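You operate a simulated robot arm through the tools that you are given. There is no shell and no other tool.

You are at the controls of a simulated robot arm. One attempt, no reset.

JOB
Put things in order on the top of the fitting table. At the end: the black pipe sleeve stands where the grey chalk stick stood; the brown can (marked "W752") is in the grey mixing bucket; the grey chalk stick stands where the brown can stood; the white chalk stick stands where the black pipe sleeve stood; whatever was shut is shut again. Leave all else as you found it, and nothing knocked over. Set down upright: brown can.

Only the result counts: the job must be done as asked and must still hold three seconds after the hand-in. Knocking over, shifting, dropping, spilling or breaking anything else fails it.

ROBOT AND FRAMES
A 5-joint arm with a two-finger parallel gripper, fixed in place. Base frame: the origin is at the foot of the arm, x ahead of it, y to its left, z up; the work surface is at about z = 0. Readings come in m, rad, newtons and seconds.
With the tool pointing down near the work surface it reaches from about 0.26 to 0.6 m from the base axis. Its first joint turns from -1.152 to 1.152 rad. The tool tilts only in the upright plane through the base axis and itself; it spins freely about its own axis. Payload 1.57 kg.
The TCP is the grasp point between the finger pads, 0.03 m short of the fingertips. In the tool frame z runs along the fingers and y along their closing line. Largest opening 0.08 m; finger width 0.017, thickness 0.012; the body of the gripper, 0.04 by 0.082 m, starts 0.08 m behind the TCP.
Orientation is told as [roll, pitch, yaw] about the base's x, y, z axes, in that order, counted from this pose: with the fingers straight down and closing along the base's y, the tool's x points along the base's -x, its y along +y and its z along -z.

CONTROLS
- The arm moves only by the tool step_arm. Its argument "commands" is a list that holds one entry, the list of rows, each a list of 7 numbers: the shift along the base's x, y, z in units of 500 mm (1.0 is 500 mm), then the turn, a rotation vector about the base's x, y, z in units of 120 degrees (1.0 is 120 degrees), then the gripper command, from -1 (fully open) to 1 (shut), values between in proportion. In form: [[[tx, ty, tz, ax, ay, az, hand], ...]]. A call has 1 to 20 rows; each row is the pose to reach, as a shift and turn from the pose commanded when the call began. A call with a number of a shift or a turn outside -1 to 1 is refused whole. Rows are played at 5 a second. More than 0.05 m and 0.15 rad between two rows, or a gripper value outside its range, and nothing of the call is played. Where a pose cannot be reached the arm comes as near as it can. A force on the tool above 40 N (or 10 N above the force at the start of the call, whichever is more), or a blocked arm, ends the call early, and 0.2 s more pass. The fingers move at their own pace (about 0.153 m/s each) and stop on an object; they squeeze with about 32 N. The grip force told is the motor's: it shows also when the fingers shut on nothing. Time passes only in rows, and 0.2 s behind the last, so rows that repeat a pose let the fingers close. It gives the time, the measured TCP pose, the force on the tool (base axes), the opening and the grip force at its end, in the units of the frame above (readings bear some noise), with the torque about the TCP (base axes, N m) and any sound that the robot's microphone picked up.
- Cameras (640 x 400 px; columns grow to the right, rows downward): "scene" is fixed at [0.0387, 0.3912, 0.5312]; the picture's right is [-0.83, -0.56, 0.00], its down [-0.27, 0.40, -0.88] and it looks along [0.49, -0.73, -0.48] (base axes); focal length 265 px, centre (320, 200). "wrist" rides on the gripper at [0.072, -0.007, -0.122] in the tool frame; the picture's right is [0.09, 1.00, 0.00], its down [-0.84, 0.08, -0.54] and it looks along [-0.54, 0.05, 0.84] (tool axes); focal length 238 px, centre (320, 200). There is no depth. A picture from a camera that has moved, and an enlarged one, comes with that camera's place and axes in the base frame and with its lens. The place of the scene camera against the robot may be out by one fixed shift of up to 0.012 m in any direction.
- capture(camera): a new picture of that camera. No time passes.
- zoom(camera, box): a new picture of the part [left, top, right, bottom] of that camera's present view, enlarged. No time passes.
- sign_off(): hands the job in; it is judged then, once.

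Places have to be worked out from the pictures, the camera data and where the tool is seen. Open the gripper and draw the arm clear of the work before you hand the job in, unless the task says otherwise.

The tools are called after "Request:" as name(argument=value, ...) on one line, values as JSON. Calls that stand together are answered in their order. step_arm: Moves the arm, as the interface text tells. Its arguments: {"type":"object","properties":{"commands":{"type":"array","items":{"type":"array","items":{"type":"array","items":{"type":"number"}}}}},"required":["commands"]} The other tools are called the same way: capture (camera) takes a picture; zoom (camera, box) takes an enlarged picture of a part of a camera's view; sign_off () hands the job in.

At the start:

```text
t: 0.0
ee_pos: [0.3636, -0.0679, 0.3959]
tool_rot: [0.0, 0.0, 0.002]
contact_force: [-0.2, 0.0, -0.3]
wrist_torque: [0.0, 0.01, 0.01]
grip_width: 0.0801
finger_force: 0.1
```

scene: 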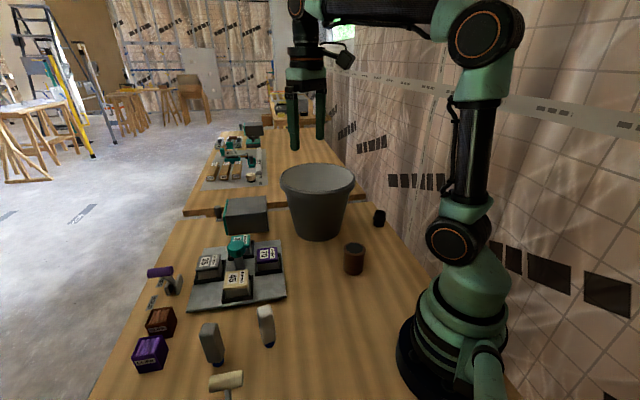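
wrist: 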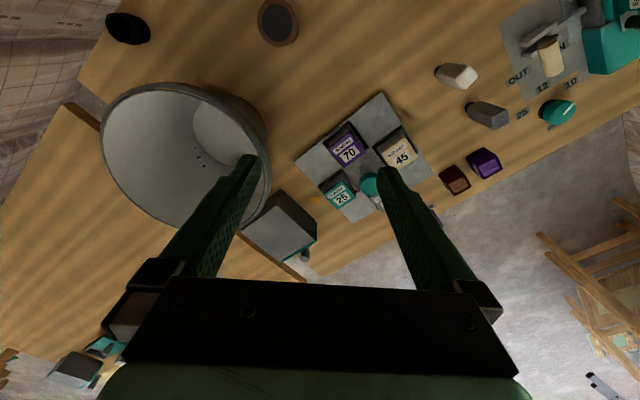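

I start by looking closer at the objects on the table, before any motion.

Request:
zoom(camera="scene", box=[120, 220, 320, 400])

Request:
zoom(camera="scene", box=[270, 150, 430, 300])

Request:
zoom(camera="wrist", box=[400, 0, 640, 220])

Request:
zoom(camera="wrist", box=[80, 0, 320, 150])

```text
2.22 times, centred on (220, 310) of scene
camera zoom: at [0.0387, 0.3912, 0.5312], right [-0.83, -0.56, 0.0], down [-0.27, 0.4, -0.88], along [0.49, -0.73, -0.48], focal length 589 px, centre (542, -44)
```

zoom: 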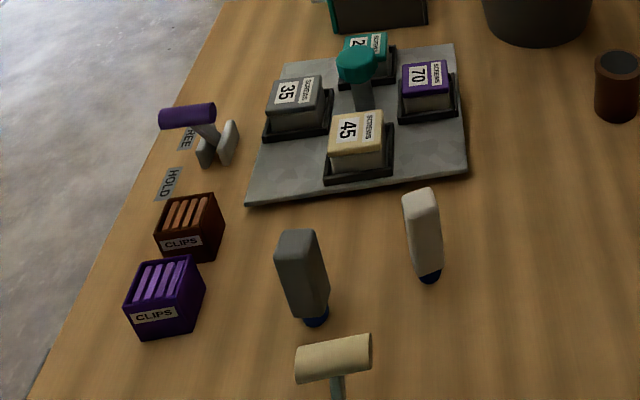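

```text
2.67 times, centred on (350, 225) of scene
camera zoom: at [0.0387, 0.3912, 0.5312], right [-0.83, -0.56, 0.0], down [-0.27, 0.4, -0.88], along [0.49, -0.73, -0.48], focal length 707 px, centre (240, 133)
```

zoom: 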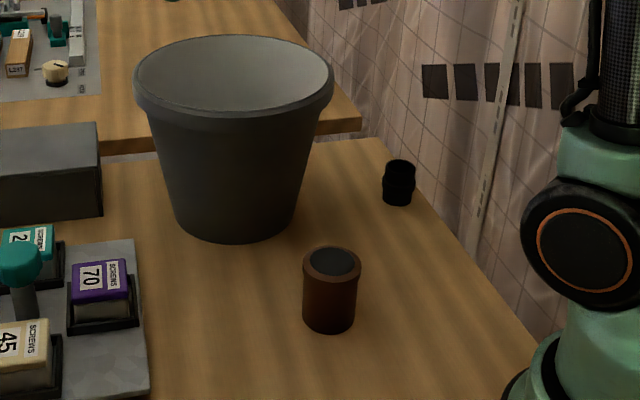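

```text
1.82 times, centred on (520, 110) of wrist
camera zoom: at [0.2925, -0.0747, 0.5159], right [-0.09, 1.0, 0.0], down [0.84, 0.08, 0.54], along [0.54, 0.05, -0.84], focal length 433 px, centre (-44, 364)
```

zoom: 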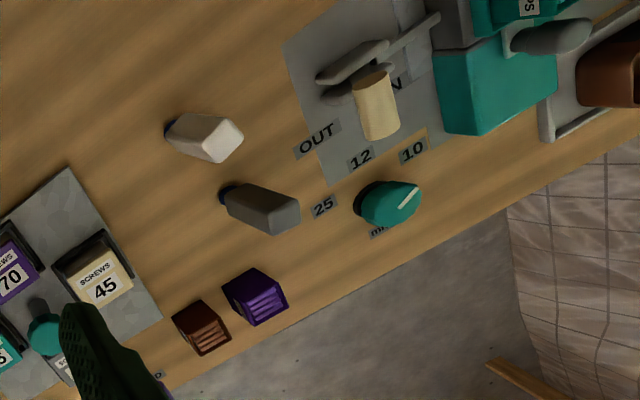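

```text
2.67 times, centred on (200, 75) of wrist
camera zoom: at [0.2925, -0.0747, 0.5159], right [-0.09, 1.0, 0.0], down [0.84, 0.08, 0.54], along [0.54, 0.05, -0.84], focal length 636 px, centre (640, 533)
```

zoom: 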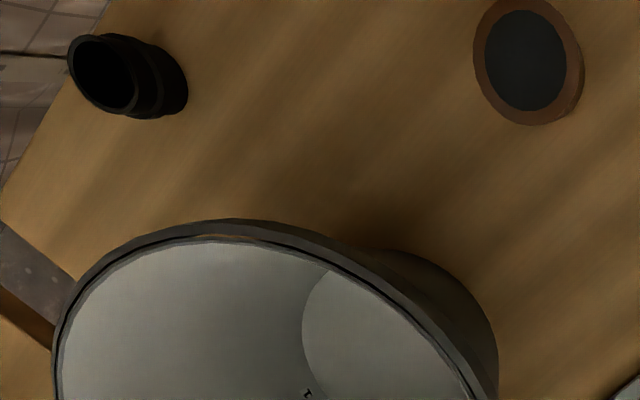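

The layout so far: the can is near (0.27,-0.14), the sleeve near (0.30,-0.39), the grey chalk near (0.37,0.24), the white chalk near (0.31,0.15) and the bucket near (0.46,-0.24). I check whether the bucket is open, and zoom on the chalk sticks.

Request:
zoom(camera="wrist", box=[90, 70, 290, 240])

Request:
zoom(camera="scene", box=[270, 155, 370, 225])

Request:
zoom(camera="scene", box=[180, 290, 290, 400])

Request:
zoom(camera="wrist", box=[420, 40, 530, 140])

```text
2.35 times, centred on (190, 155) of wrist
camera zoom: at [0.2925, -0.0747, 0.5159], right [-0.09, 1.0, 0.0], down [0.84, 0.08, 0.54], along [0.54, 0.05, -0.84], focal length 561 px, centre (626, 306)
```

zoom: 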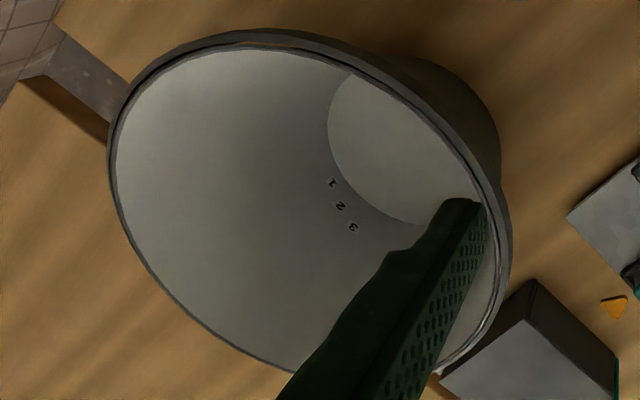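

```text
5.71 times, centred on (320, 190) of scene
camera zoom: at [0.0387, 0.3912, 0.5312], right [-0.83, -0.56, 0.0], down [-0.27, 0.4, -0.88], along [0.49, -0.73, -0.48], focal length 1515 px, centre (320, 257)
```

zoom: 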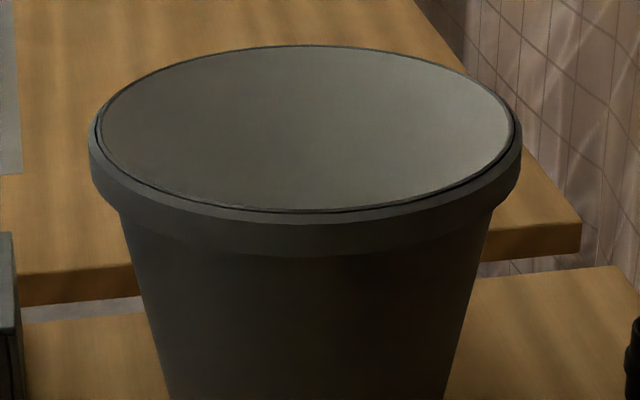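

```text
3.64 times, centred on (235, 345) of scene
camera zoom: at [0.0387, 0.3912, 0.5312], right [-0.83, -0.56, 0.0], down [-0.27, 0.4, -0.88], along [0.49, -0.73, -0.48], focal length 964 px, centre (629, -327)
```

zoom: 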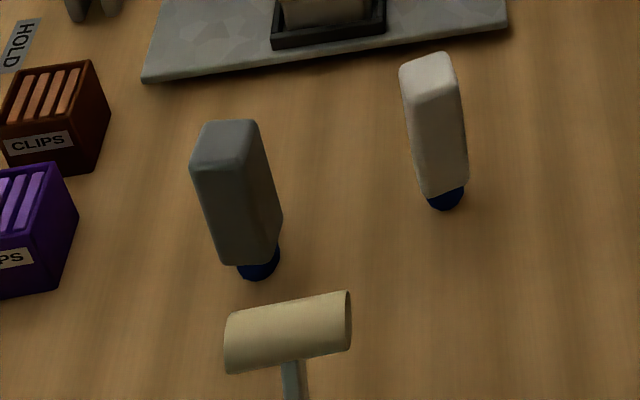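

```text
4.00 times, centred on (475, 90) of wrist
camera zoom: at [0.2925, -0.0747, 0.5159], right [-0.09, 1.0, 0.0], down [0.84, 0.08, 0.54], along [0.54, 0.05, -0.84], focal length 953 px, centre (-300, 640)
```

zoom: 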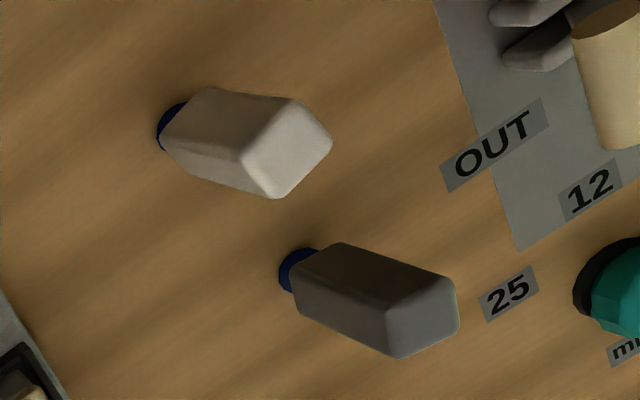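

The bucket is open and empty. I move the tool above the can to view it from close up, going down to z=0.25.

Request:
step_arm(commands=[[[-0.032, -0.024, -0.049, 0, 0, 0, -1], [-0.064, -0.048, -0.097, 0, 0, 0, -1], [-0.096, -0.072, -0.146, 0, 0, 0, -1], [-0.127, -0.096, -0.195, 0, 0, 0, -1], [-0.159, -0.12, -0.243, 0, 0, 0, -1], [-0.191, -0.144, -0.292, 0, 0, 0, -1], [-0.191, -0.144, -0.292, 0, 0, 0, -1]]])

Request:
capture(camera="wrist")

Request:
capture(camera="scene")

```text
t: 1.6
ee_pos: [0.2682, -0.1391, 0.2482]
tool_rot: [0.0, 0.001, 0.001]
contact_force: [-0.5, -0.2, 0.0]
wrist_torque: [0.01, -0.04, -0.02]
grip_width: 0.0798
finger_force: 0.0
```

```text
taken
camera wrist: at [0.1971, -0.1458, 0.3692], right [-0.09, 1.0, 0.0], down [0.84, 0.08, 0.54], along [0.54, 0.05, -0.84], focal length 238 px, centre (320, 200)
```

wrist: 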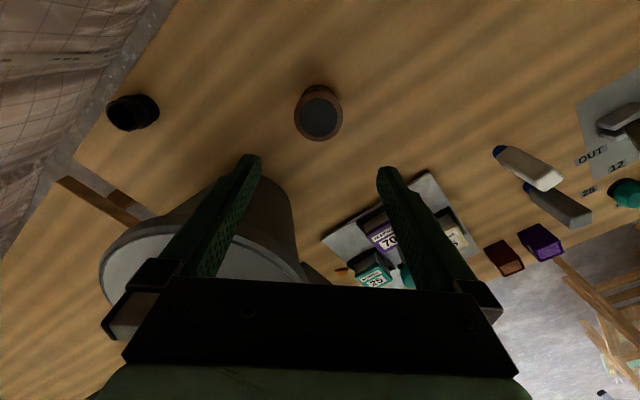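

```text
taken
```

scene: 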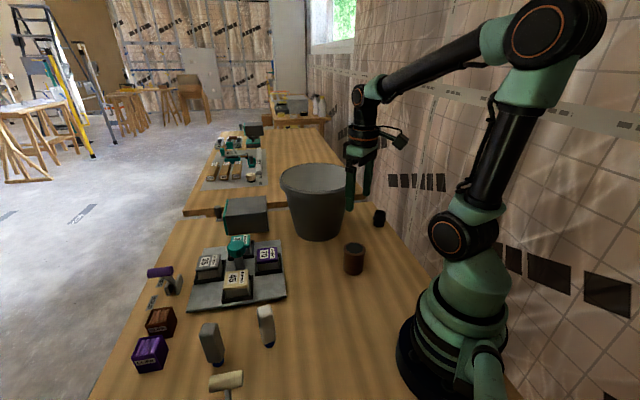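

The can is close to the line of the fingers. I zoom in to measure its top and base.

Request:
zoom(camera="wrist", box=[270, 60, 370, 160])

Request:
zoom(camera="wrist", box=[80, 60, 200, 160])

Request:
zoom(camera="scene", box=[320, 190, 420, 290])

```text
4.00 times, centred on (320, 110) of wrist
camera zoom: at [0.1971, -0.1458, 0.3692], right [-0.09, 1.0, 0.0], down [0.84, 0.08, 0.54], along [0.54, 0.05, -0.84], focal length 953 px, centre (320, 560)
```

zoom: 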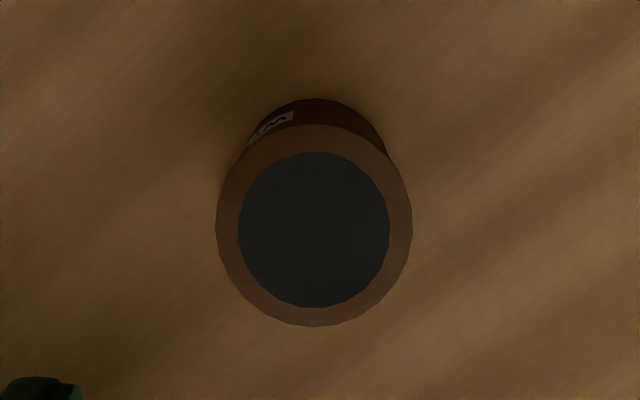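

```text
4.00 times, centred on (140, 110) of wrist
camera zoom: at [0.1971, -0.1458, 0.3692], right [-0.09, 1.0, 0.0], down [0.84, 0.08, 0.54], along [0.54, 0.05, -0.84], focal length 953 px, centre (1040, 560)
```

zoom: 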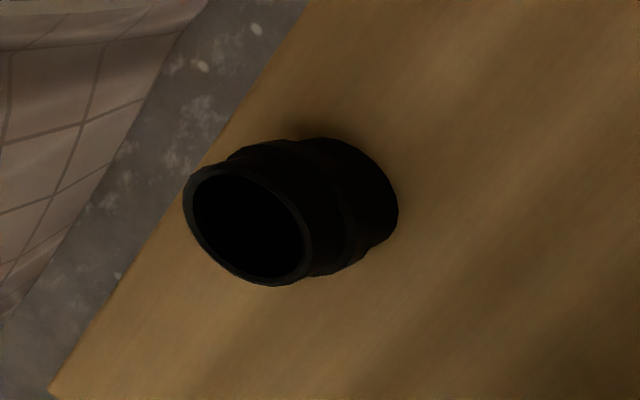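

```text
4.00 times, centred on (370, 240) of scene
camera zoom: at [0.0387, 0.3912, 0.5312], right [-0.83, -0.56, 0.0], down [-0.27, 0.4, -0.88], along [0.49, -0.73, -0.48], focal length 1061 px, centre (120, 40)
```

zoom: 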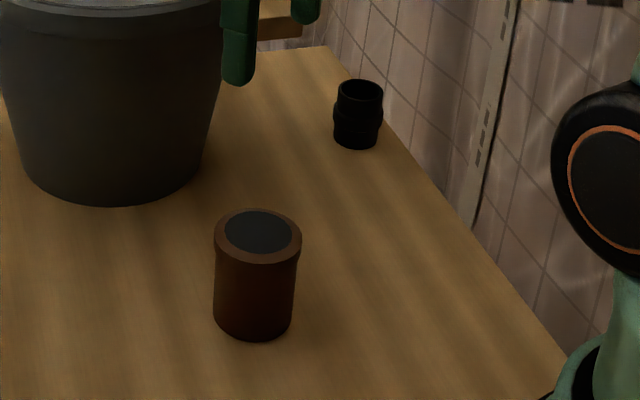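

The can is at about (0.2685, -0.141), 0.07 m high and about 0.059 m wide at the rim. The bucket is at about (0.464, -0.252) with its rim at about z=0.195. I go down part way over the can and check the alignment.

Request:
step_arm(commands=[[[0.0, -0.002, -0.06, 0, 0, 0, -1], [0.001, -0.004, -0.12, 0, 0, 0, -1], [0.001, -0.004, -0.18, 0, 0, 0, -1], [0.001, -0.004, -0.23, 0, 0, 0, -1], [0.001, -0.004, -0.23, 0, 0, 0, -1]]])

Request:
capture(camera="wrist")

Request:
zoom(camera="scene", box=[290, 170, 430, 290])

```text
t: 2.8
ee_pos: [0.269, -0.1424, 0.132]
tool_rot: [-0.001, 0.0, 0.0]
contact_force: [-0.2, -0.2, 0.1]
wrist_torque: [0.0, 0.01, 0.01]
grip_width: 0.0801
finger_force: 0.1
```

```text
taken
camera wrist: at [0.1988, -0.1494, 0.2535], right [-0.09, 1.0, 0.0], down [0.84, 0.08, 0.54], along [0.54, 0.05, -0.84], focal length 238 px, centre (320, 200)
```

wrist: 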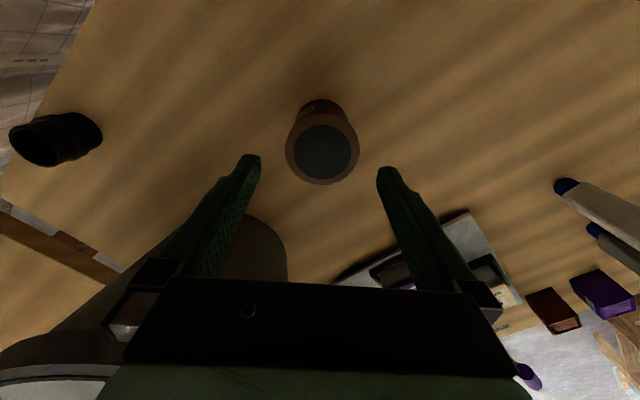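

```text
3.33 times, centred on (360, 230) of scene
camera zoom: at [0.0387, 0.3912, 0.5312], right [-0.83, -0.56, 0.0], down [-0.27, 0.4, -0.88], along [0.49, -0.73, -0.48], focal length 884 px, centre (187, 100)
```

zoom: 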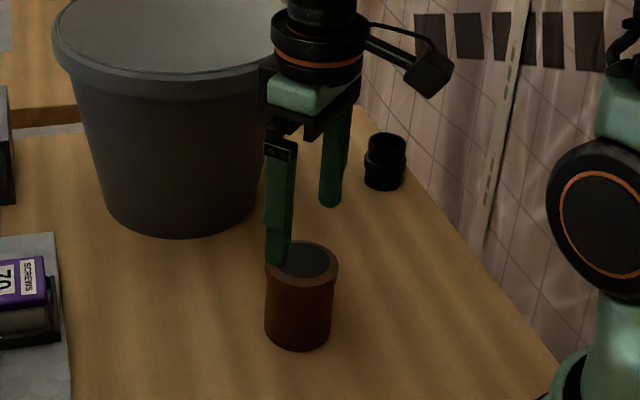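

The can lies between the fingers (top centre about (0.270,-0.141)). I go down to TCP z of about 0.065 and close.

Request:
step_arm(commands=[[[0.002, 0.002, -0.045, 0, 0, 0, -1], [0.002, 0.002, -0.09, 0, 0, 0, -1], [0.002, 0.002, -0.134, 0, 0, 0, -1], [0.002, 0.002, -0.134, 0, 0, 0, -1]]])

Request:
zoom(camera="scene", box=[290, 170, 430, 290])

Request:
capture(camera="wrist")

```text
t: 3.8
ee_pos: [0.2699, -0.1413, 0.0669]
tool_rot: [0.0, -0.001, 0.002]
contact_force: [0.7, -0.1, -1.3]
wrist_torque: [-0.01, 0.03, 0.0]
grip_width: 0.0802
finger_force: 0.1
```

```text
3.33 times, centred on (360, 230) of scene
camera zoom: at [0.0387, 0.3912, 0.5312], right [-0.83, -0.56, 0.0], down [-0.27, 0.4, -0.88], along [0.49, -0.73, -0.48], focal length 884 px, centre (187, 100)
```

zoom: 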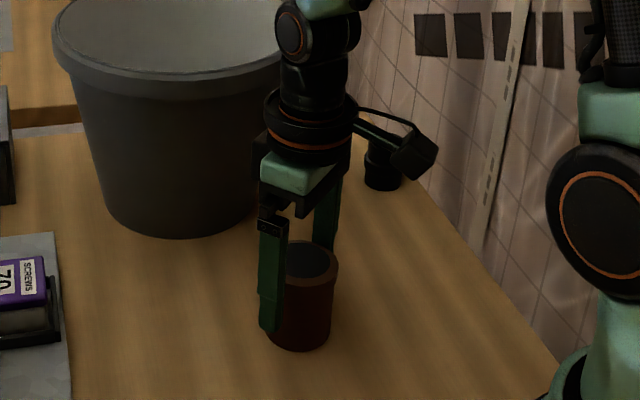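

```text
taken
camera wrist: at [0.2003, -0.1476, 0.1882], right [-0.09, 1.0, 0.0], down [0.84, 0.08, 0.54], along [0.54, 0.05, -0.84], focal length 238 px, centre (320, 200)
```

wrist: 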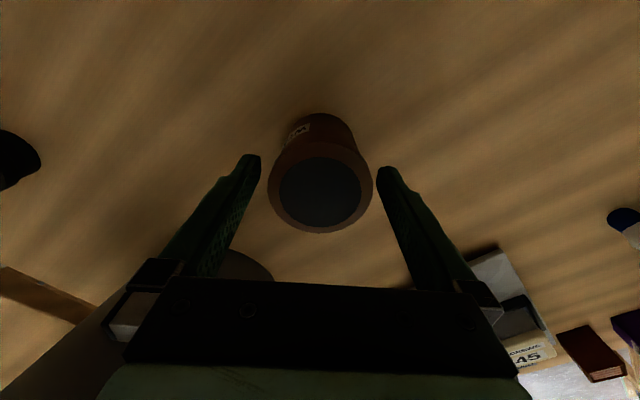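

The can top is now right at the TCP, so the can place is C = (0.270, -0.141). I close the gripper and lift a bit.

Request:
step_arm(commands=[[[0, 0, 0, 0, 0, 0, 1], [0, 0, 0, 0, 0, 0, 1], [0, 0, 0, 0, 0, 0, 1], [0, 0, 0.02, 0, 0, 0, 1], [0, 0, 0.05, 0, 0, 0, 1], [0, 0, 0.05, 0, 0, 0, 1]]])

Request:
capture(camera="wrist")

Request:
zoom(camera="scene", box=[290, 170, 430, 290])

```text
t: 5.2
ee_pos: [0.2689, -0.1397, 0.0915]
tool_rot: [0.0, -0.001, 0.0]
contact_force: [-0.8, -1.1, -1.7]
wrist_torque: [0.01, 0.01, 0.03]
grip_width: 0.0593
finger_force: 31.7
```

```text
taken
camera wrist: at [0.1983, -0.1471, 0.2134], right [-0.09, 1.0, 0.0], down [0.84, 0.08, 0.54], along [0.54, 0.05, -0.84], focal length 238 px, centre (320, 200)
```

wrist: 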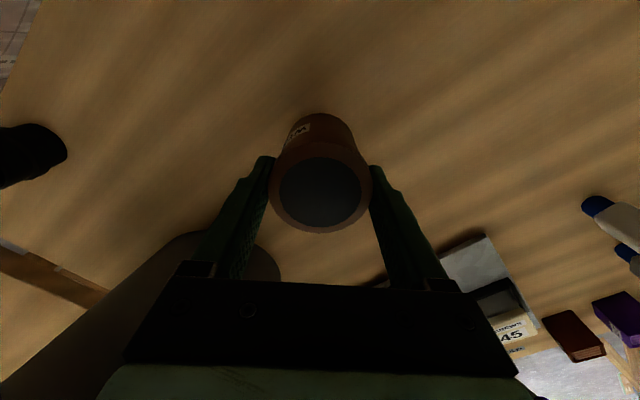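

```text
3.33 times, centred on (360, 230) of scene
camera zoom: at [0.0387, 0.3912, 0.5312], right [-0.83, -0.56, 0.0], down [-0.27, 0.4, -0.88], along [0.49, -0.73, -0.48], focal length 884 px, centre (187, 100)
```

zoom: 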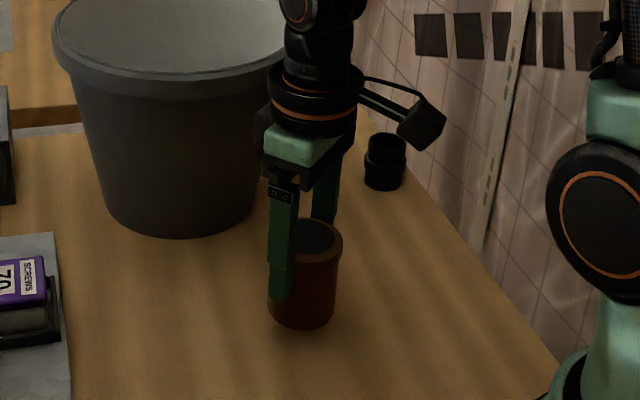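

The can is held firmly (0.059 m) and is off the table. I lift it straight up to z=0.31, then carry it over the bucket.

Request:
step_arm(commands=[[[0, 0, 0.062, 0, 0, 0, 1], [0, 0, 0.124, 0, 0, 0, 1], [0, 0, 0.186, 0, 0, 0, 1], [0, 0, 0.248, 0, 0, 0, 1], [0, 0, 0.31, 0, 0, 0, 1], [0, 0, 0.372, 0, 0, 0, 1], [0, 0, 0.434, 0, 0, 0, 1], [0.05, -0.028, 0.434, 0, 0, 0, 1], [0.1, -0.056, 0.434, 0, 0, 0, 1], [0.15, -0.084, 0.434, 0, 0, 0, 1], [0.2, -0.112, 0.434, 0, 0, 0, 1], [0.25, -0.14, 0.434, 0, 0, 0, 1], [0.3, -0.168, 0.434, 0, 0, 0, 1], [0.35, -0.196, 0.434, 0, 0, 0, 1], [0.401, -0.224, 0.434, 0, 0, 0, 1], [0.401, -0.224, 0.434, 0, 0, 0, 1]]])

Request:
capture(camera="wrist")

Request:
capture(camera="scene")

```text
t: 8.6
ee_pos: [0.4714, -0.253, 0.3081]
tool_rot: [0.001, 0.002, 0.0]
contact_force: [0.7, -0.2, -2.5]
wrist_torque: [-0.02, 0.02, -0.01]
grip_width: 0.0592
finger_force: 32.1
```

```text
taken
camera wrist: at [0.3995, -0.2593, 0.4283], right [-0.09, 1.0, 0.0], down [0.84, 0.08, 0.54], along [0.54, 0.05, -0.84], focal length 238 px, centre (320, 200)
```

wrist: 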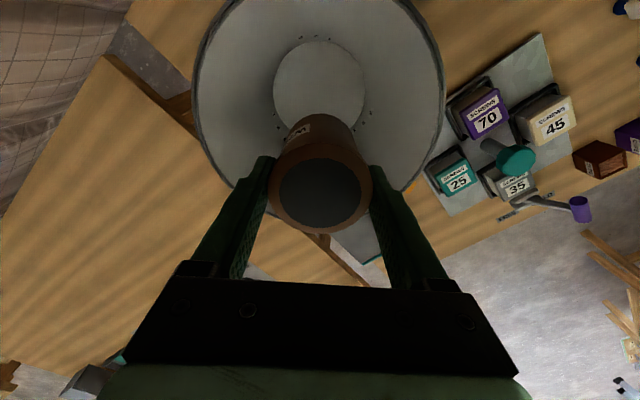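

```text
taken
```

scene: 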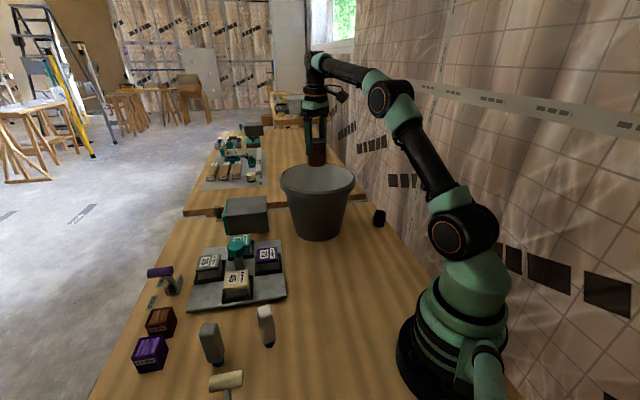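

The can is over the bucket's floor. The bucket centre is about (0.464, -0.256), and I go a few mm further in x so that the wrist camera has room inside the rim. I lower it first to z of about 0.13.

Request:
step_arm(commands=[[[0.007, -0.002, 0, 0, 0, 0, 1], [0.014, -0.004, -0.05, 0, 0, 0, 1], [0.014, -0.004, -0.1, 0, 0, 0, 1], [0.014, -0.004, -0.15, 0, 0, 0, 1], [0.014, -0.004, -0.2, 0, 0, 0, 1], [0.014, -0.004, -0.25, 0, 0, 0, 1], [0.014, -0.004, -0.3, 0, 0, 0, 1], [0.014, -0.004, -0.35, 0, 0, 0, 1], [0.014, -0.004, -0.35, 0, 0, 0, 1]]])

Request:
capture(camera="wrist")

Request:
zoom(camera="scene", box=[240, 90, 400, 250])

```text
t: 10.6
ee_pos: [0.4765, -0.2564, 0.132]
tool_rot: [0.0, -0.001, 0.002]
contact_force: [-0.9, 0.2, -1.0]
wrist_torque: [-0.05, 0.02, -0.03]
grip_width: 0.0591
finger_force: 32.1
```

```text
taken
camera wrist: at [0.4059, -0.2621, 0.2543], right [-0.09, 1.0, 0.0], down [0.84, 0.08, 0.54], along [0.54, 0.05, -0.84], focal length 238 px, centre (320, 200)
```

wrist: 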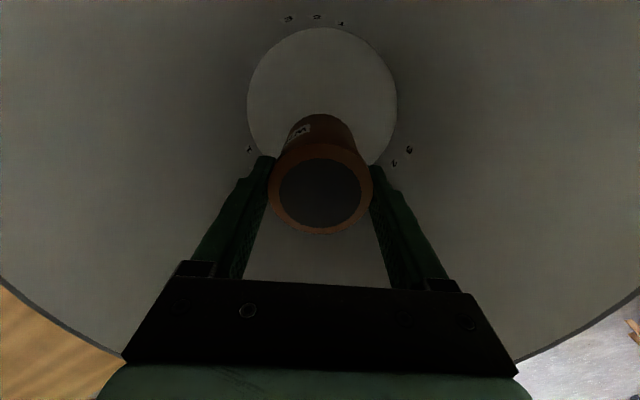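

```text
2.50 times, centred on (320, 170) of scene
camera zoom: at [0.0387, 0.3912, 0.5312], right [-0.83, -0.56, 0.0], down [-0.27, 0.4, -0.88], along [0.49, -0.73, -0.48], focal length 663 px, centre (320, 275)
```

zoom: 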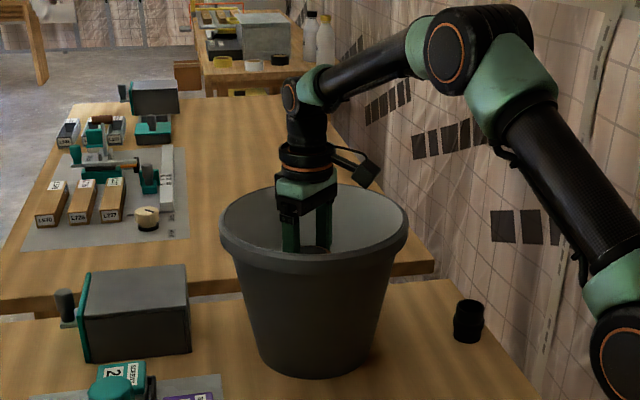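

The floor circle is centred at about (0.465,-0.256) and the can is above it with room all round. I go down to about z=0.078 and then creep to touch.

Request:
step_arm(commands=[[[0, 0, -0.04, 0, 0, 0, 1], [0, 0, -0.08, 0, 0, 0, 1], [0, 0, -0.104, 0, 0, 0, 1], [0, 0, -0.11, 0, 0, 0, 1], [0, 0, -0.114, 0, 0, 0, 1], [0, 0, -0.116, 0, 0, 0, 1]]])

Request:
capture(camera="wrist")

```text
t: 12.0
ee_pos: [0.4767, -0.2561, 0.0752]
tool_rot: [0.0, 0.0, 0.0]
contact_force: [0.4, -0.3, -2.3]
wrist_torque: [0.0, -0.01, 0.02]
grip_width: 0.059
finger_force: 32.1
```

```text
taken
camera wrist: at [0.4063, -0.262, 0.1964], right [-0.09, 1.0, 0.0], down [0.84, 0.08, 0.54], along [0.54, 0.05, -0.84], focal length 238 px, centre (320, 200)
```

wrist: 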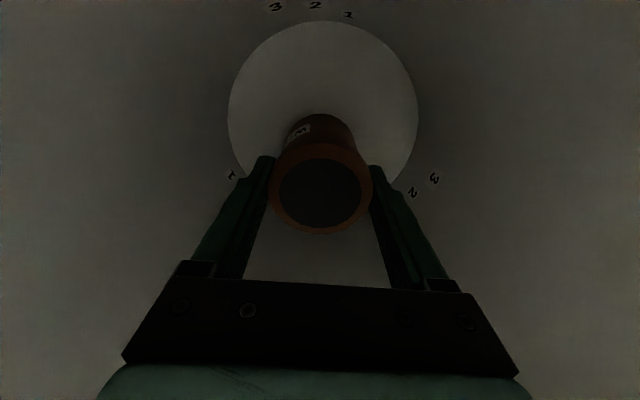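

No contact yet (force still about the can's weight). I creep down in 1 mm steps.

Request:
step_arm(commands=[[[0, 0, -0.002, 0, 0, 0, 1], [0, 0, -0.004, 0, 0, 0, 1], [0, 0, -0.004, 0, 0, 0, 1]]])

Request:
step_arm(commands=[[[0, 0, -0.002, 0, 0, 0, 1], [0, 0, -0.004, 0, 0, 0, 1], [0, 0, -0.004, 0, 0, 0, 1]]])

```text
t: 12.8
ee_pos: [0.4773, -0.2559, 0.0727]
tool_rot: [0.0, -0.001, 0.001]
contact_force: [0.7, 0.3, -1.4]
wrist_torque: [0.01, -0.02, -0.02]
grip_width: 0.059
finger_force: 32.5
```

```text
t: 13.6
ee_pos: [0.4772, -0.2554, 0.0723]
tool_rot: [0.001, -0.001, 0.001]
contact_force: [-4.4, 3.1, 12.7]
wrist_torque: [0.19, 0.32, 0.01]
grip_width: 0.0591
finger_force: 32.2
```

The can rests on the bucket floor (12.7 N upward). I ease back 1 mm, open the fingers, and lift slowly straight up.

Request:
step_arm(commands=[[[0, 0, 0.002, 0, 0, 0, 1], [0, 0, 0.002, 0, 0, 0, 0.65], [0, 0, 0.002, 0, 0, 0, -1], [0, 0, 0.002, 0, 0, 0, -1], [0, 0, 0.01, 0, 0, 0, -1], [0, 0, 0.03, 0, 0, 0, -1], [0, 0, 0.07, 0, 0, 0, -1], [0, 0, 0.11, 0, 0, 0, -1]]])

Request:
capture(camera="wrist")

```text
t: 15.4
ee_pos: [0.4772, -0.2552, 0.1282]
tool_rot: [0.0, -0.001, 0.003]
contact_force: [0.4, 0.2, -0.3]
wrist_torque: [0.01, 0.0, 0.01]
grip_width: 0.0799
finger_force: 0.0
```

```text
taken
camera wrist: at [0.4063, -0.2607, 0.2489], right [-0.09, 1.0, 0.0], down [0.84, 0.08, 0.54], along [0.54, 0.05, -0.84], focal length 238 px, centre (320, 200)
```

wrist: 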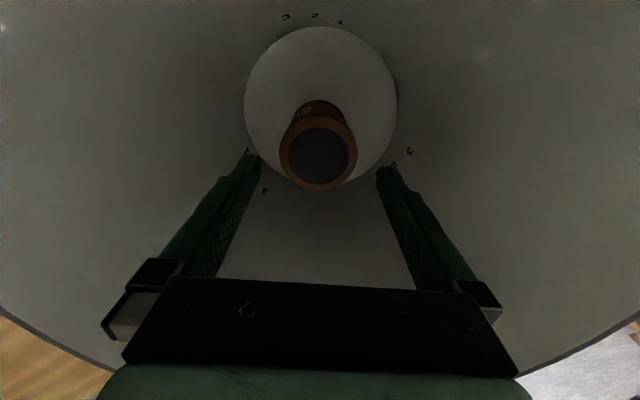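

The can stands upright in the bucket. I lift out and move above the two chalk sticks to look at them.

Request:
step_arm(commands=[[[0, 0, 0.068, 0, 0, 0, -1], [0, 0, 0.136, 0, 0, 0, -1], [0, 0, 0.204, 0, 0, 0, -1], [0, 0, 0.272, 0, 0, 0, -1], [0, 0, 0.34, 0, 0, 0, -1], [0, 0, 0.404, 0, 0, 0, -1], [-0.023, 0.074, 0.404, 0, 0, 0, -1], [-0.046, 0.148, 0.404, 0, 0, 0, -1], [-0.069, 0.222, 0.404, 0, 0, 0, -1], [-0.091, 0.297, 0.404, 0, 0, 0, -1], [-0.114, 0.371, 0.404, 0, 0, 0, -1], [-0.137, 0.445, 0.404, 0, 0, 0, -1], [-0.16, 0.519, 0.404, 0, 0, 0, -1], [-0.183, 0.593, 0.404, 0, 0, 0, -1], [-0.206, 0.668, 0.404, 0, 0, 0, -1], [-0.228, 0.742, 0.404, 0, 0, 0, -1], [-0.251, 0.816, 0.38, 0, 0, 0, -1], [-0.274, 0.89, 0.36, 0, 0, 0, -1], [-0.274, 0.89, 0.344, 0, 0, 0, -1], [-0.274, 0.89, 0.344, 0, 0, 0, -1]]])

Request:
capture(camera="wrist")

Request:
capture(camera="scene")

```text
t: 19.6
ee_pos: [0.3402, 0.1876, 0.2983]
tool_rot: [-0.001, 0.001, 0.0]
contact_force: [1.3, -0.7, -0.6]
wrist_torque: [-0.04, 0.0, 0.04]
grip_width: 0.08
finger_force: 0.1
```

```text
taken
camera wrist: at [0.2694, 0.1819, 0.4198], right [-0.09, 1.0, 0.0], down [0.84, 0.08, 0.54], along [0.54, 0.05, -0.84], focal length 238 px, centre (320, 200)
```

wrist: 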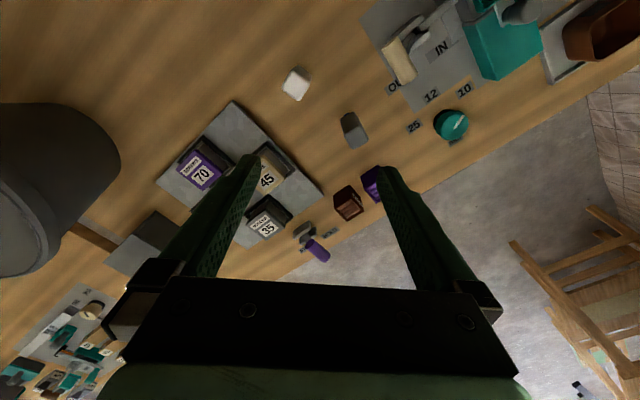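

```text
taken
```

scene: 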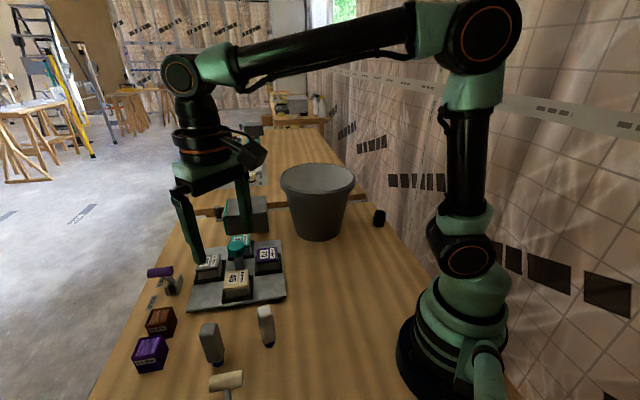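

I zoom into the wrist picture to measure the tops and headings of the chalk sticks.

Request:
zoom(camera="wrist", box=[270, 55, 380, 155])

Request:
zoom(camera="wrist", box=[320, 0, 480, 150])

```text
4.00 times, centred on (325, 105) of wrist
camera zoom: at [0.2694, 0.1819, 0.4198], right [-0.09, 1.0, 0.0], down [0.84, 0.08, 0.54], along [0.54, 0.05, -0.84], focal length 953 px, centre (300, 580)
```

zoom: 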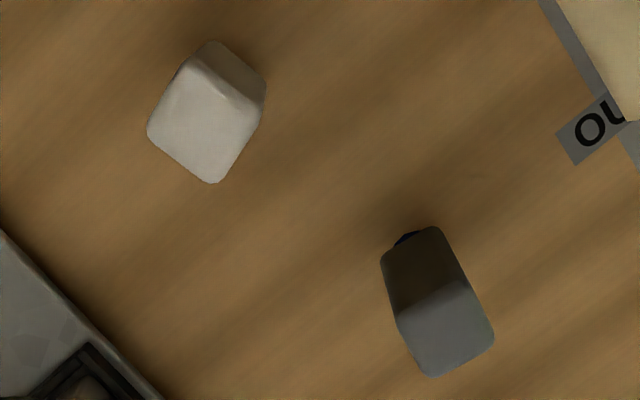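

```text
2.67 times, centred on (400, 75) of wrist
camera zoom: at [0.2694, 0.1819, 0.4198], right [-0.09, 1.0, 0.0], down [0.84, 0.08, 0.54], along [0.54, 0.05, -0.84], focal length 636 px, centre (107, 533)
```

zoom: 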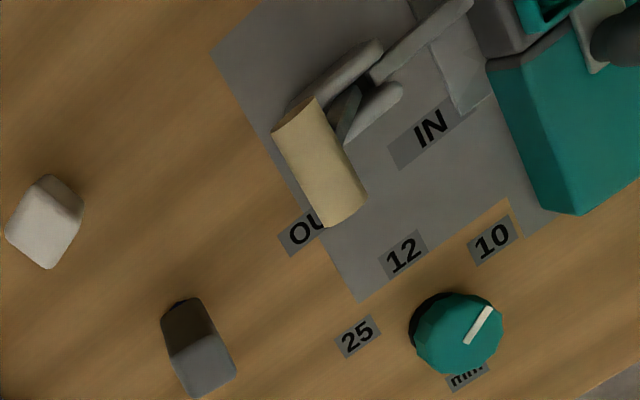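

Grey chalk: top about (0.368,0.241), 0.10 m high, sides along about 40° and 130°. White chalk: about (0.312,0.156). I turn the gripper +40° and go to z=0.20 above the grey one to refine.

Request:
step_arm(commands=[[[0.009, 0.017, -0.033, 0, 0, 0.0556, -1], [0.019, 0.034, -0.067, 0, 0, 0.1111, -1], [0.028, 0.05, -0.1, 0, 0, 0.1667, -1], [0.037, 0.067, -0.133, 0, 0, 0.2222, -1], [0.047, 0.084, -0.167, 0, 0, 0.2778, -1], [0.056, 0.101, -0.2, 0, 0, 0.3333, -1], [0.056, 0.101, -0.2, 0, 0, 0.3333, -1]]])

Request:
capture(camera="wrist")

Request:
zoom(camera="wrist", box=[270, 80, 370, 180])

```text
t: 21.2
ee_pos: [0.367, 0.2402, 0.1985]
tool_rot: [0.0, -0.001, 0.702]
contact_force: [0.2, 0.4, 0.3]
wrist_torque: [-0.02, 0.01, 0.0]
grip_width: 0.0799
finger_force: 0.1
```

```text
taken
camera wrist: at [0.3181, 0.1897, 0.32], right [-0.71, 0.7, 0.0], down [0.59, 0.6, 0.54], along [0.38, 0.39, -0.84], focal length 238 px, centre (320, 200)
```

wrist: 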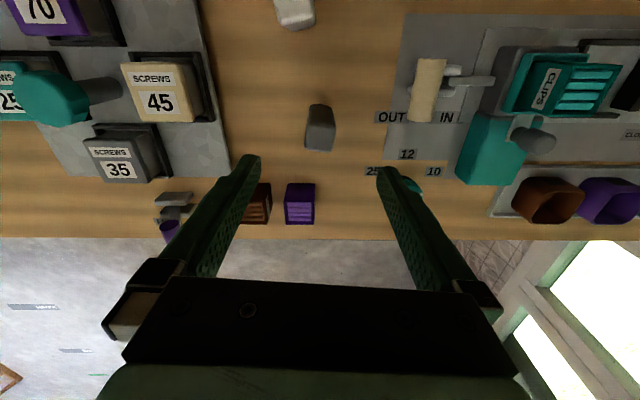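

```text
4.00 times, centred on (320, 130) of wrist
camera zoom: at [0.3181, 0.1897, 0.32], right [-0.71, 0.7, 0.0], down [0.59, 0.6, 0.54], along [0.38, 0.39, -0.84], focal length 953 px, centre (320, 480)
```

zoom: 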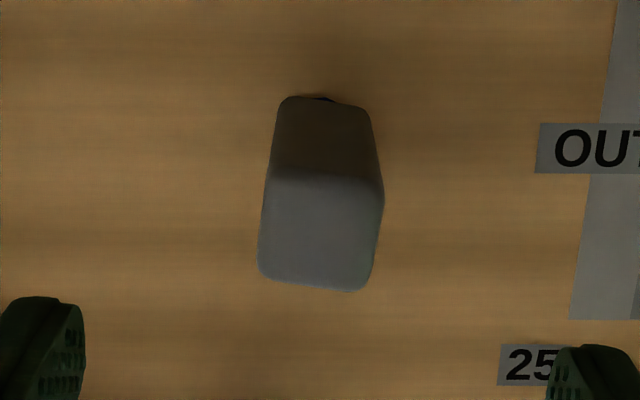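

The chalk lies centred between the fingers, aligned within about 2°. Its top centre is about (0.368,0.2415). I go down to z of about 0.055 with the fingers open and check before closing.

Request:
step_arm(commands=[[[0.002, 0.002, -0.06, 0, 0, 0, -1], [0.002, 0.002, -0.12, 0, 0, 0, -1], [0.002, 0.002, -0.18, 0, 0, 0, -1], [0.002, 0.002, -0.24, 0, 0, 0, -1], [0.002, 0.002, -0.285, 0, 0, 0, -1], [0.002, 0.002, -0.285, 0, 0, 0, -1]]])

Request:
capture(camera="wrist")

Request:
zoom(camera="scene", box=[140, 220, 300, 400])

```text
t: 22.6
ee_pos: [0.3683, 0.2423, 0.0559]
tool_rot: [-0.001, 0.002, 0.7]
contact_force: [0.1, -0.8, -0.4]
wrist_torque: [-0.02, -0.01, -0.02]
grip_width: 0.0799
finger_force: 0.0
```

```text
taken
camera wrist: at [0.3191, 0.1911, 0.1775], right [-0.71, 0.7, 0.0], down [0.59, 0.6, 0.54], along [0.38, 0.39, -0.84], focal length 238 px, centre (320, 200)
```

wrist: 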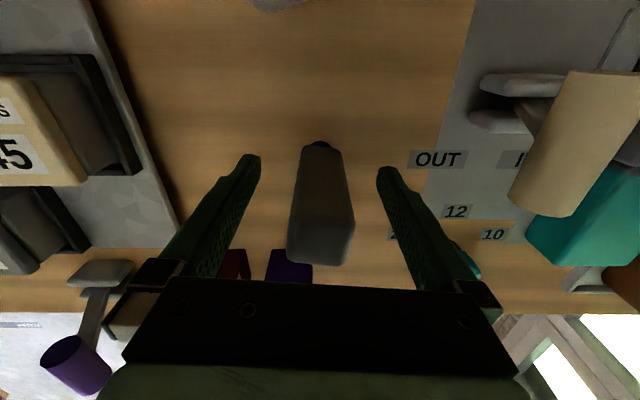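

```text
2.22 times, centred on (220, 310) of scene
camera zoom: at [0.0387, 0.3912, 0.5312], right [-0.83, -0.56, 0.0], down [-0.27, 0.4, -0.88], along [0.49, -0.73, -0.48], focal length 589 px, centre (542, -44)
```

zoom: 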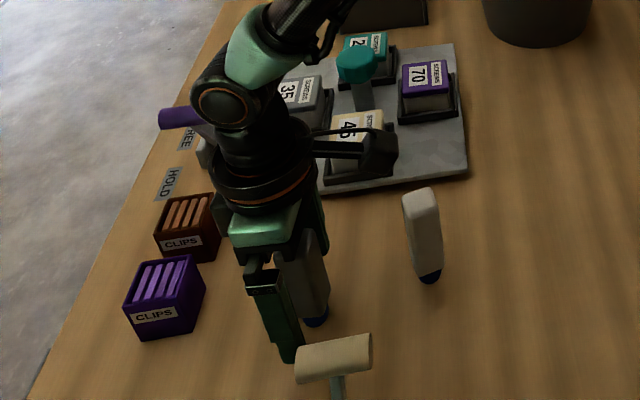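

The chalk stands between the pads, centred. I close the gripper without lifting and look.

Request:
step_arm(commands=[[[0, 0, 0, 0, 0, 0, 0], [0, 0, 0, 0, 0, 0, 1], [0, 0, 0, 0, 0, 0, 1], [0, 0, 0, 0, 0, 0, 1]]])

Request:
capture(camera="wrist")

```text
t: 23.6
ee_pos: [0.3682, 0.2417, 0.0562]
tool_rot: [0.0, -0.001, 0.7]
contact_force: [-0.2, -0.9, -0.3]
wrist_torque: [-0.03, -0.02, 0.04]
grip_width: 0.0273
finger_force: 32.4
```

```text
taken
camera wrist: at [0.3191, 0.1911, 0.1778], right [-0.71, 0.7, 0.0], down [0.59, 0.6, 0.54], along [0.38, 0.39, -0.84], focal length 238 px, centre (320, 200)
```

wrist: 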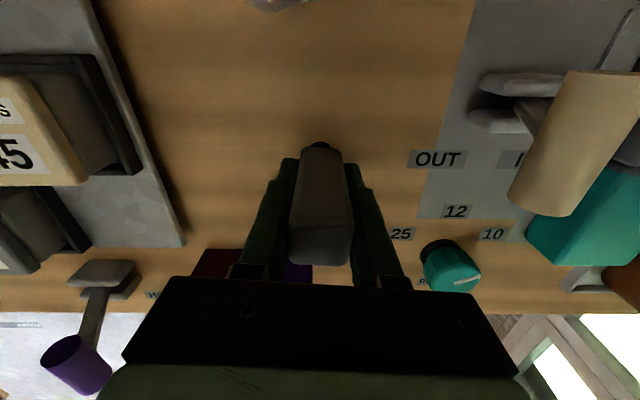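

The grip is solid at 0.027 m; the grey place is G = (0.368,0.242). I lift straight up to z=0.22 and carry the chalk over to the can's old place C (0.270,-0.141).

Request:
step_arm(commands=[[[0, 0, 0.03, 0, 0, 0, 1], [0, 0, 0.09, 0, 0, 0, 1], [0, 0, 0.15, 0, 0, 0, 1], [0, 0, 0.21, 0, 0, 0, 1], [0, 0, 0.27, 0, 0, 0, 1], [0, 0, 0.328, 0, 0, 0, 1], [-0.018, -0.07, 0.328, 0, 0, 0, 1], [-0.036, -0.139, 0.328, 0, 0, 0, 1], [-0.054, -0.209, 0.328, 0, 0, 0, 1], [-0.072, -0.279, 0.328, 0, 0, 0, 1], [-0.09, -0.349, 0.328, 0, 0, 0, 1], [-0.109, -0.418, 0.328, 0, 0, 0, 1], [-0.127, -0.488, 0.328, 0, 0, 0, 1], [-0.145, -0.558, 0.328, 0, 0, 0, 1], [-0.163, -0.628, 0.328, 0, 0, 0, 1], [-0.181, -0.697, 0.328, 0, 0, 0, 1], [-0.199, -0.767, 0.328, 0, 0, 0, 1], [-0.199, -0.767, 0.328, 0, 0, 0, 1]]])

Request:
capture(camera="wrist")

Request:
capture(camera="scene")

```text
t: 27.4
ee_pos: [0.2685, -0.1443, 0.2202]
tool_rot: [0.001, 0.001, 0.7]
contact_force: [-0.3, 0.4, -0.6]
wrist_torque: [-0.02, 0.0, 0.0]
grip_width: 0.0276
finger_force: 31.8
```

```text
taken
camera wrist: at [0.219, -0.1959, 0.3415], right [-0.71, 0.7, 0.0], down [0.59, 0.6, 0.54], along [0.38, 0.39, -0.84], focal length 238 px, centre (320, 200)
```

wrist: 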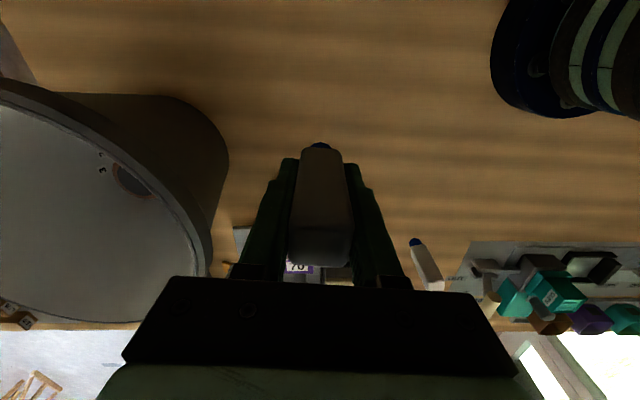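

```text
taken
```

scene: 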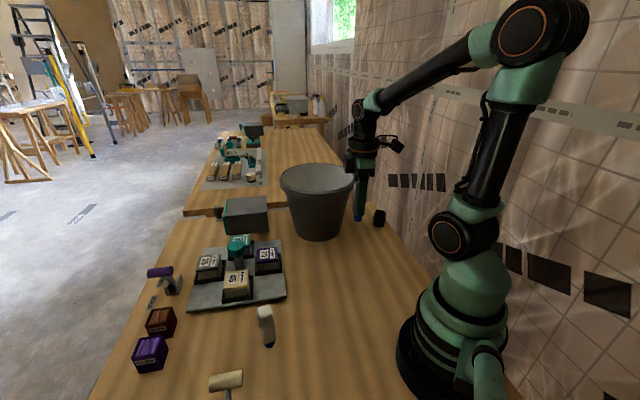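

The chalk hangs over the can's place. I lower to about 2 cm above touch-down and nudge y by +2 mm.

Request:
step_arm(commands=[[[0.001, 0.003, -0.05, 0, 0, 0, 1], [0.001, 0.003, -0.11, 0, 0, 0, 1], [0.001, 0.003, -0.17, 0, 0, 0, 1], [0.001, 0.003, -0.23, 0, 0, 0, 1], [0.001, 0.003, -0.28, 0, 0, 0, 1], [0.001, 0.003, -0.29, 0, 0, 0, 1], [0.001, 0.003, -0.29, 0, 0, 0, 1]]])

Request:
capture(camera="wrist")

Request:
zoom(camera="scene", box=[290, 170, 430, 290])

```text
t: 29.0
ee_pos: [0.2688, -0.1414, 0.0752]
tool_rot: [-0.001, 0.0, 0.699]
contact_force: [0.1, -0.1, -0.7]
wrist_torque: [0.01, 0.01, 0.0]
grip_width: 0.0273
finger_force: 32.2
```

```text
taken
camera wrist: at [0.2201, -0.1931, 0.197], right [-0.71, 0.7, 0.0], down [0.59, 0.6, 0.54], along [0.38, 0.39, -0.84], focal length 238 px, centre (320, 200)
```

wrist: 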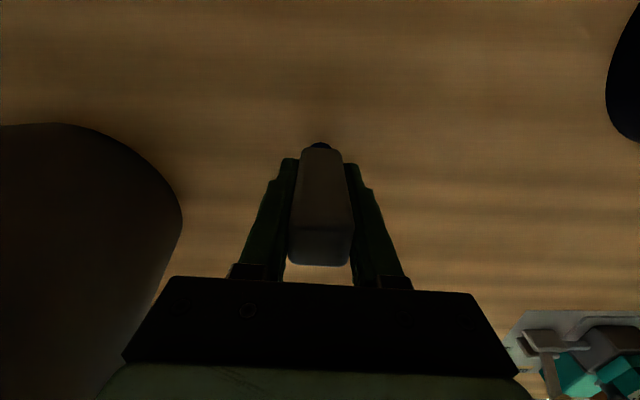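

```text
3.33 times, centred on (360, 230) of scene
camera zoom: at [0.0387, 0.3912, 0.5312], right [-0.83, -0.56, 0.0], down [-0.27, 0.4, -0.88], along [0.49, -0.73, -0.48], focal length 884 px, centre (187, 100)
```

zoom: 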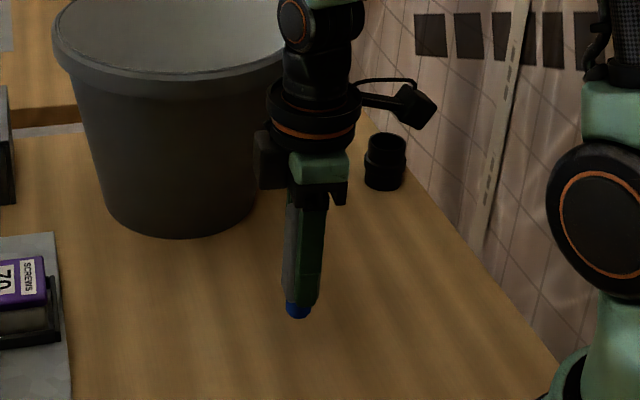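

It is on the mark above the can's place. I lower to about 1 mm above touch, then creep.

Request:
step_arm(commands=[[[0, 0, -0.015, 0, 0, 0, 1], [0, 0, -0.03, 0, 0, 0, 1], [0, 0, -0.035, 0, 0, 0, 1], [0, 0, -0.037, 0, 0, 0, 1], [0, 0, -0.037, 0, 0, 0, 1]]])

Request:
step_arm(commands=[[[0, 0, -0.001, 0, 0, 0, 1], [0, 0, -0.002, 0, 0, 0, 1], [0, 0, -0.002, 0, 0, 0, 1]]])

```text
t: 30.2
ee_pos: [0.2703, -0.1404, 0.0564]
tool_rot: [0.0, 0.001, 0.699]
contact_force: [-0.2, 0.2, -0.9]
wrist_torque: [0.02, -0.02, -0.01]
grip_width: 0.0274
finger_force: 32.3
```

```text
t: 31.0
ee_pos: [0.2711, -0.1405, 0.0559]
tool_rot: [-0.001, 0.0, 0.698]
contact_force: [-5.3, 2.0, 28.2]
wrist_torque: [0.11, 0.29, 0.05]
grip_width: 0.0276
finger_force: 31.8
```

It has touched down (28 N). I back off 0.7 mm to unload it before opening.

Request:
step_arm(commands=[[[0, 0, 0.0014, 0, 0, 0, 1], [0, 0, 0.0014, 0, 0, 0, 1]]])

```text
t: 31.6
ee_pos: [0.2698, -0.1421, 0.0562]
tool_rot: [0.001, 0.0, 0.698]
contact_force: [0.5, -0.4, 2.6]
wrist_torque: [-0.04, -0.08, 0.0]
grip_width: 0.0272
finger_force: 32.1
```

Only 2.6 N is left. I open gradually and then check that the chalk stays upright before withdrawing.

Request:
step_arm(commands=[[[0, 0, 0.0, 0, 0, 0, 0.28], [0, 0, 0.0, 0, 0, 0, 0.2], [0, 0, 0.0, 0, 0, 0, 0.0], [0, 0, 0.0, 0, 0, 0, -0.6], [0, 0, 0.0, 0, 0, 0, -0.6]]])

Request:
capture(camera="wrist")

Request:
zoom(camera="scene", box=[290, 170, 430, 290])

```text
t: 32.8
ee_pos: [0.2708, -0.1415, 0.0555]
tool_rot: [0.002, 0.0, 0.699]
contact_force: [0.5, 0.9, 0.4]
wrist_torque: [0.0, 0.0, -0.01]
grip_width: 0.0637
finger_force: 0.0
```

```text
taken
camera wrist: at [0.2205, -0.1921, 0.1777], right [-0.71, 0.7, 0.0], down [0.59, 0.6, 0.54], along [0.38, 0.39, -0.84], focal length 238 px, centre (320, 200)
```

wrist: 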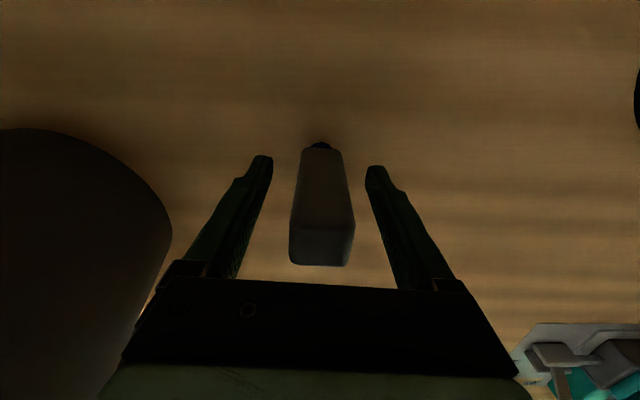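

```text
3.33 times, centred on (360, 230) of scene
camera zoom: at [0.0387, 0.3912, 0.5312], right [-0.83, -0.56, 0.0], down [-0.27, 0.4, -0.88], along [0.49, -0.73, -0.48], focal length 884 px, centre (187, 100)
```

zoom: 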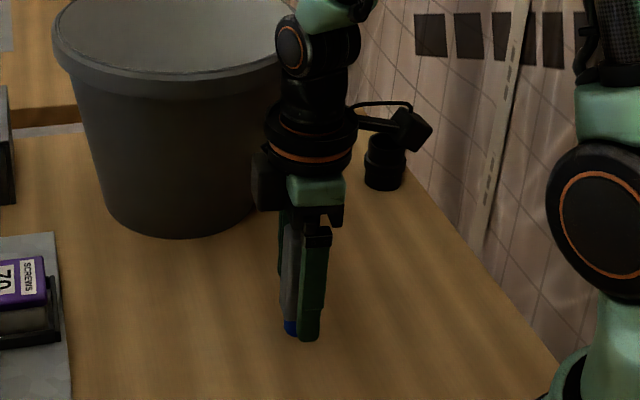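

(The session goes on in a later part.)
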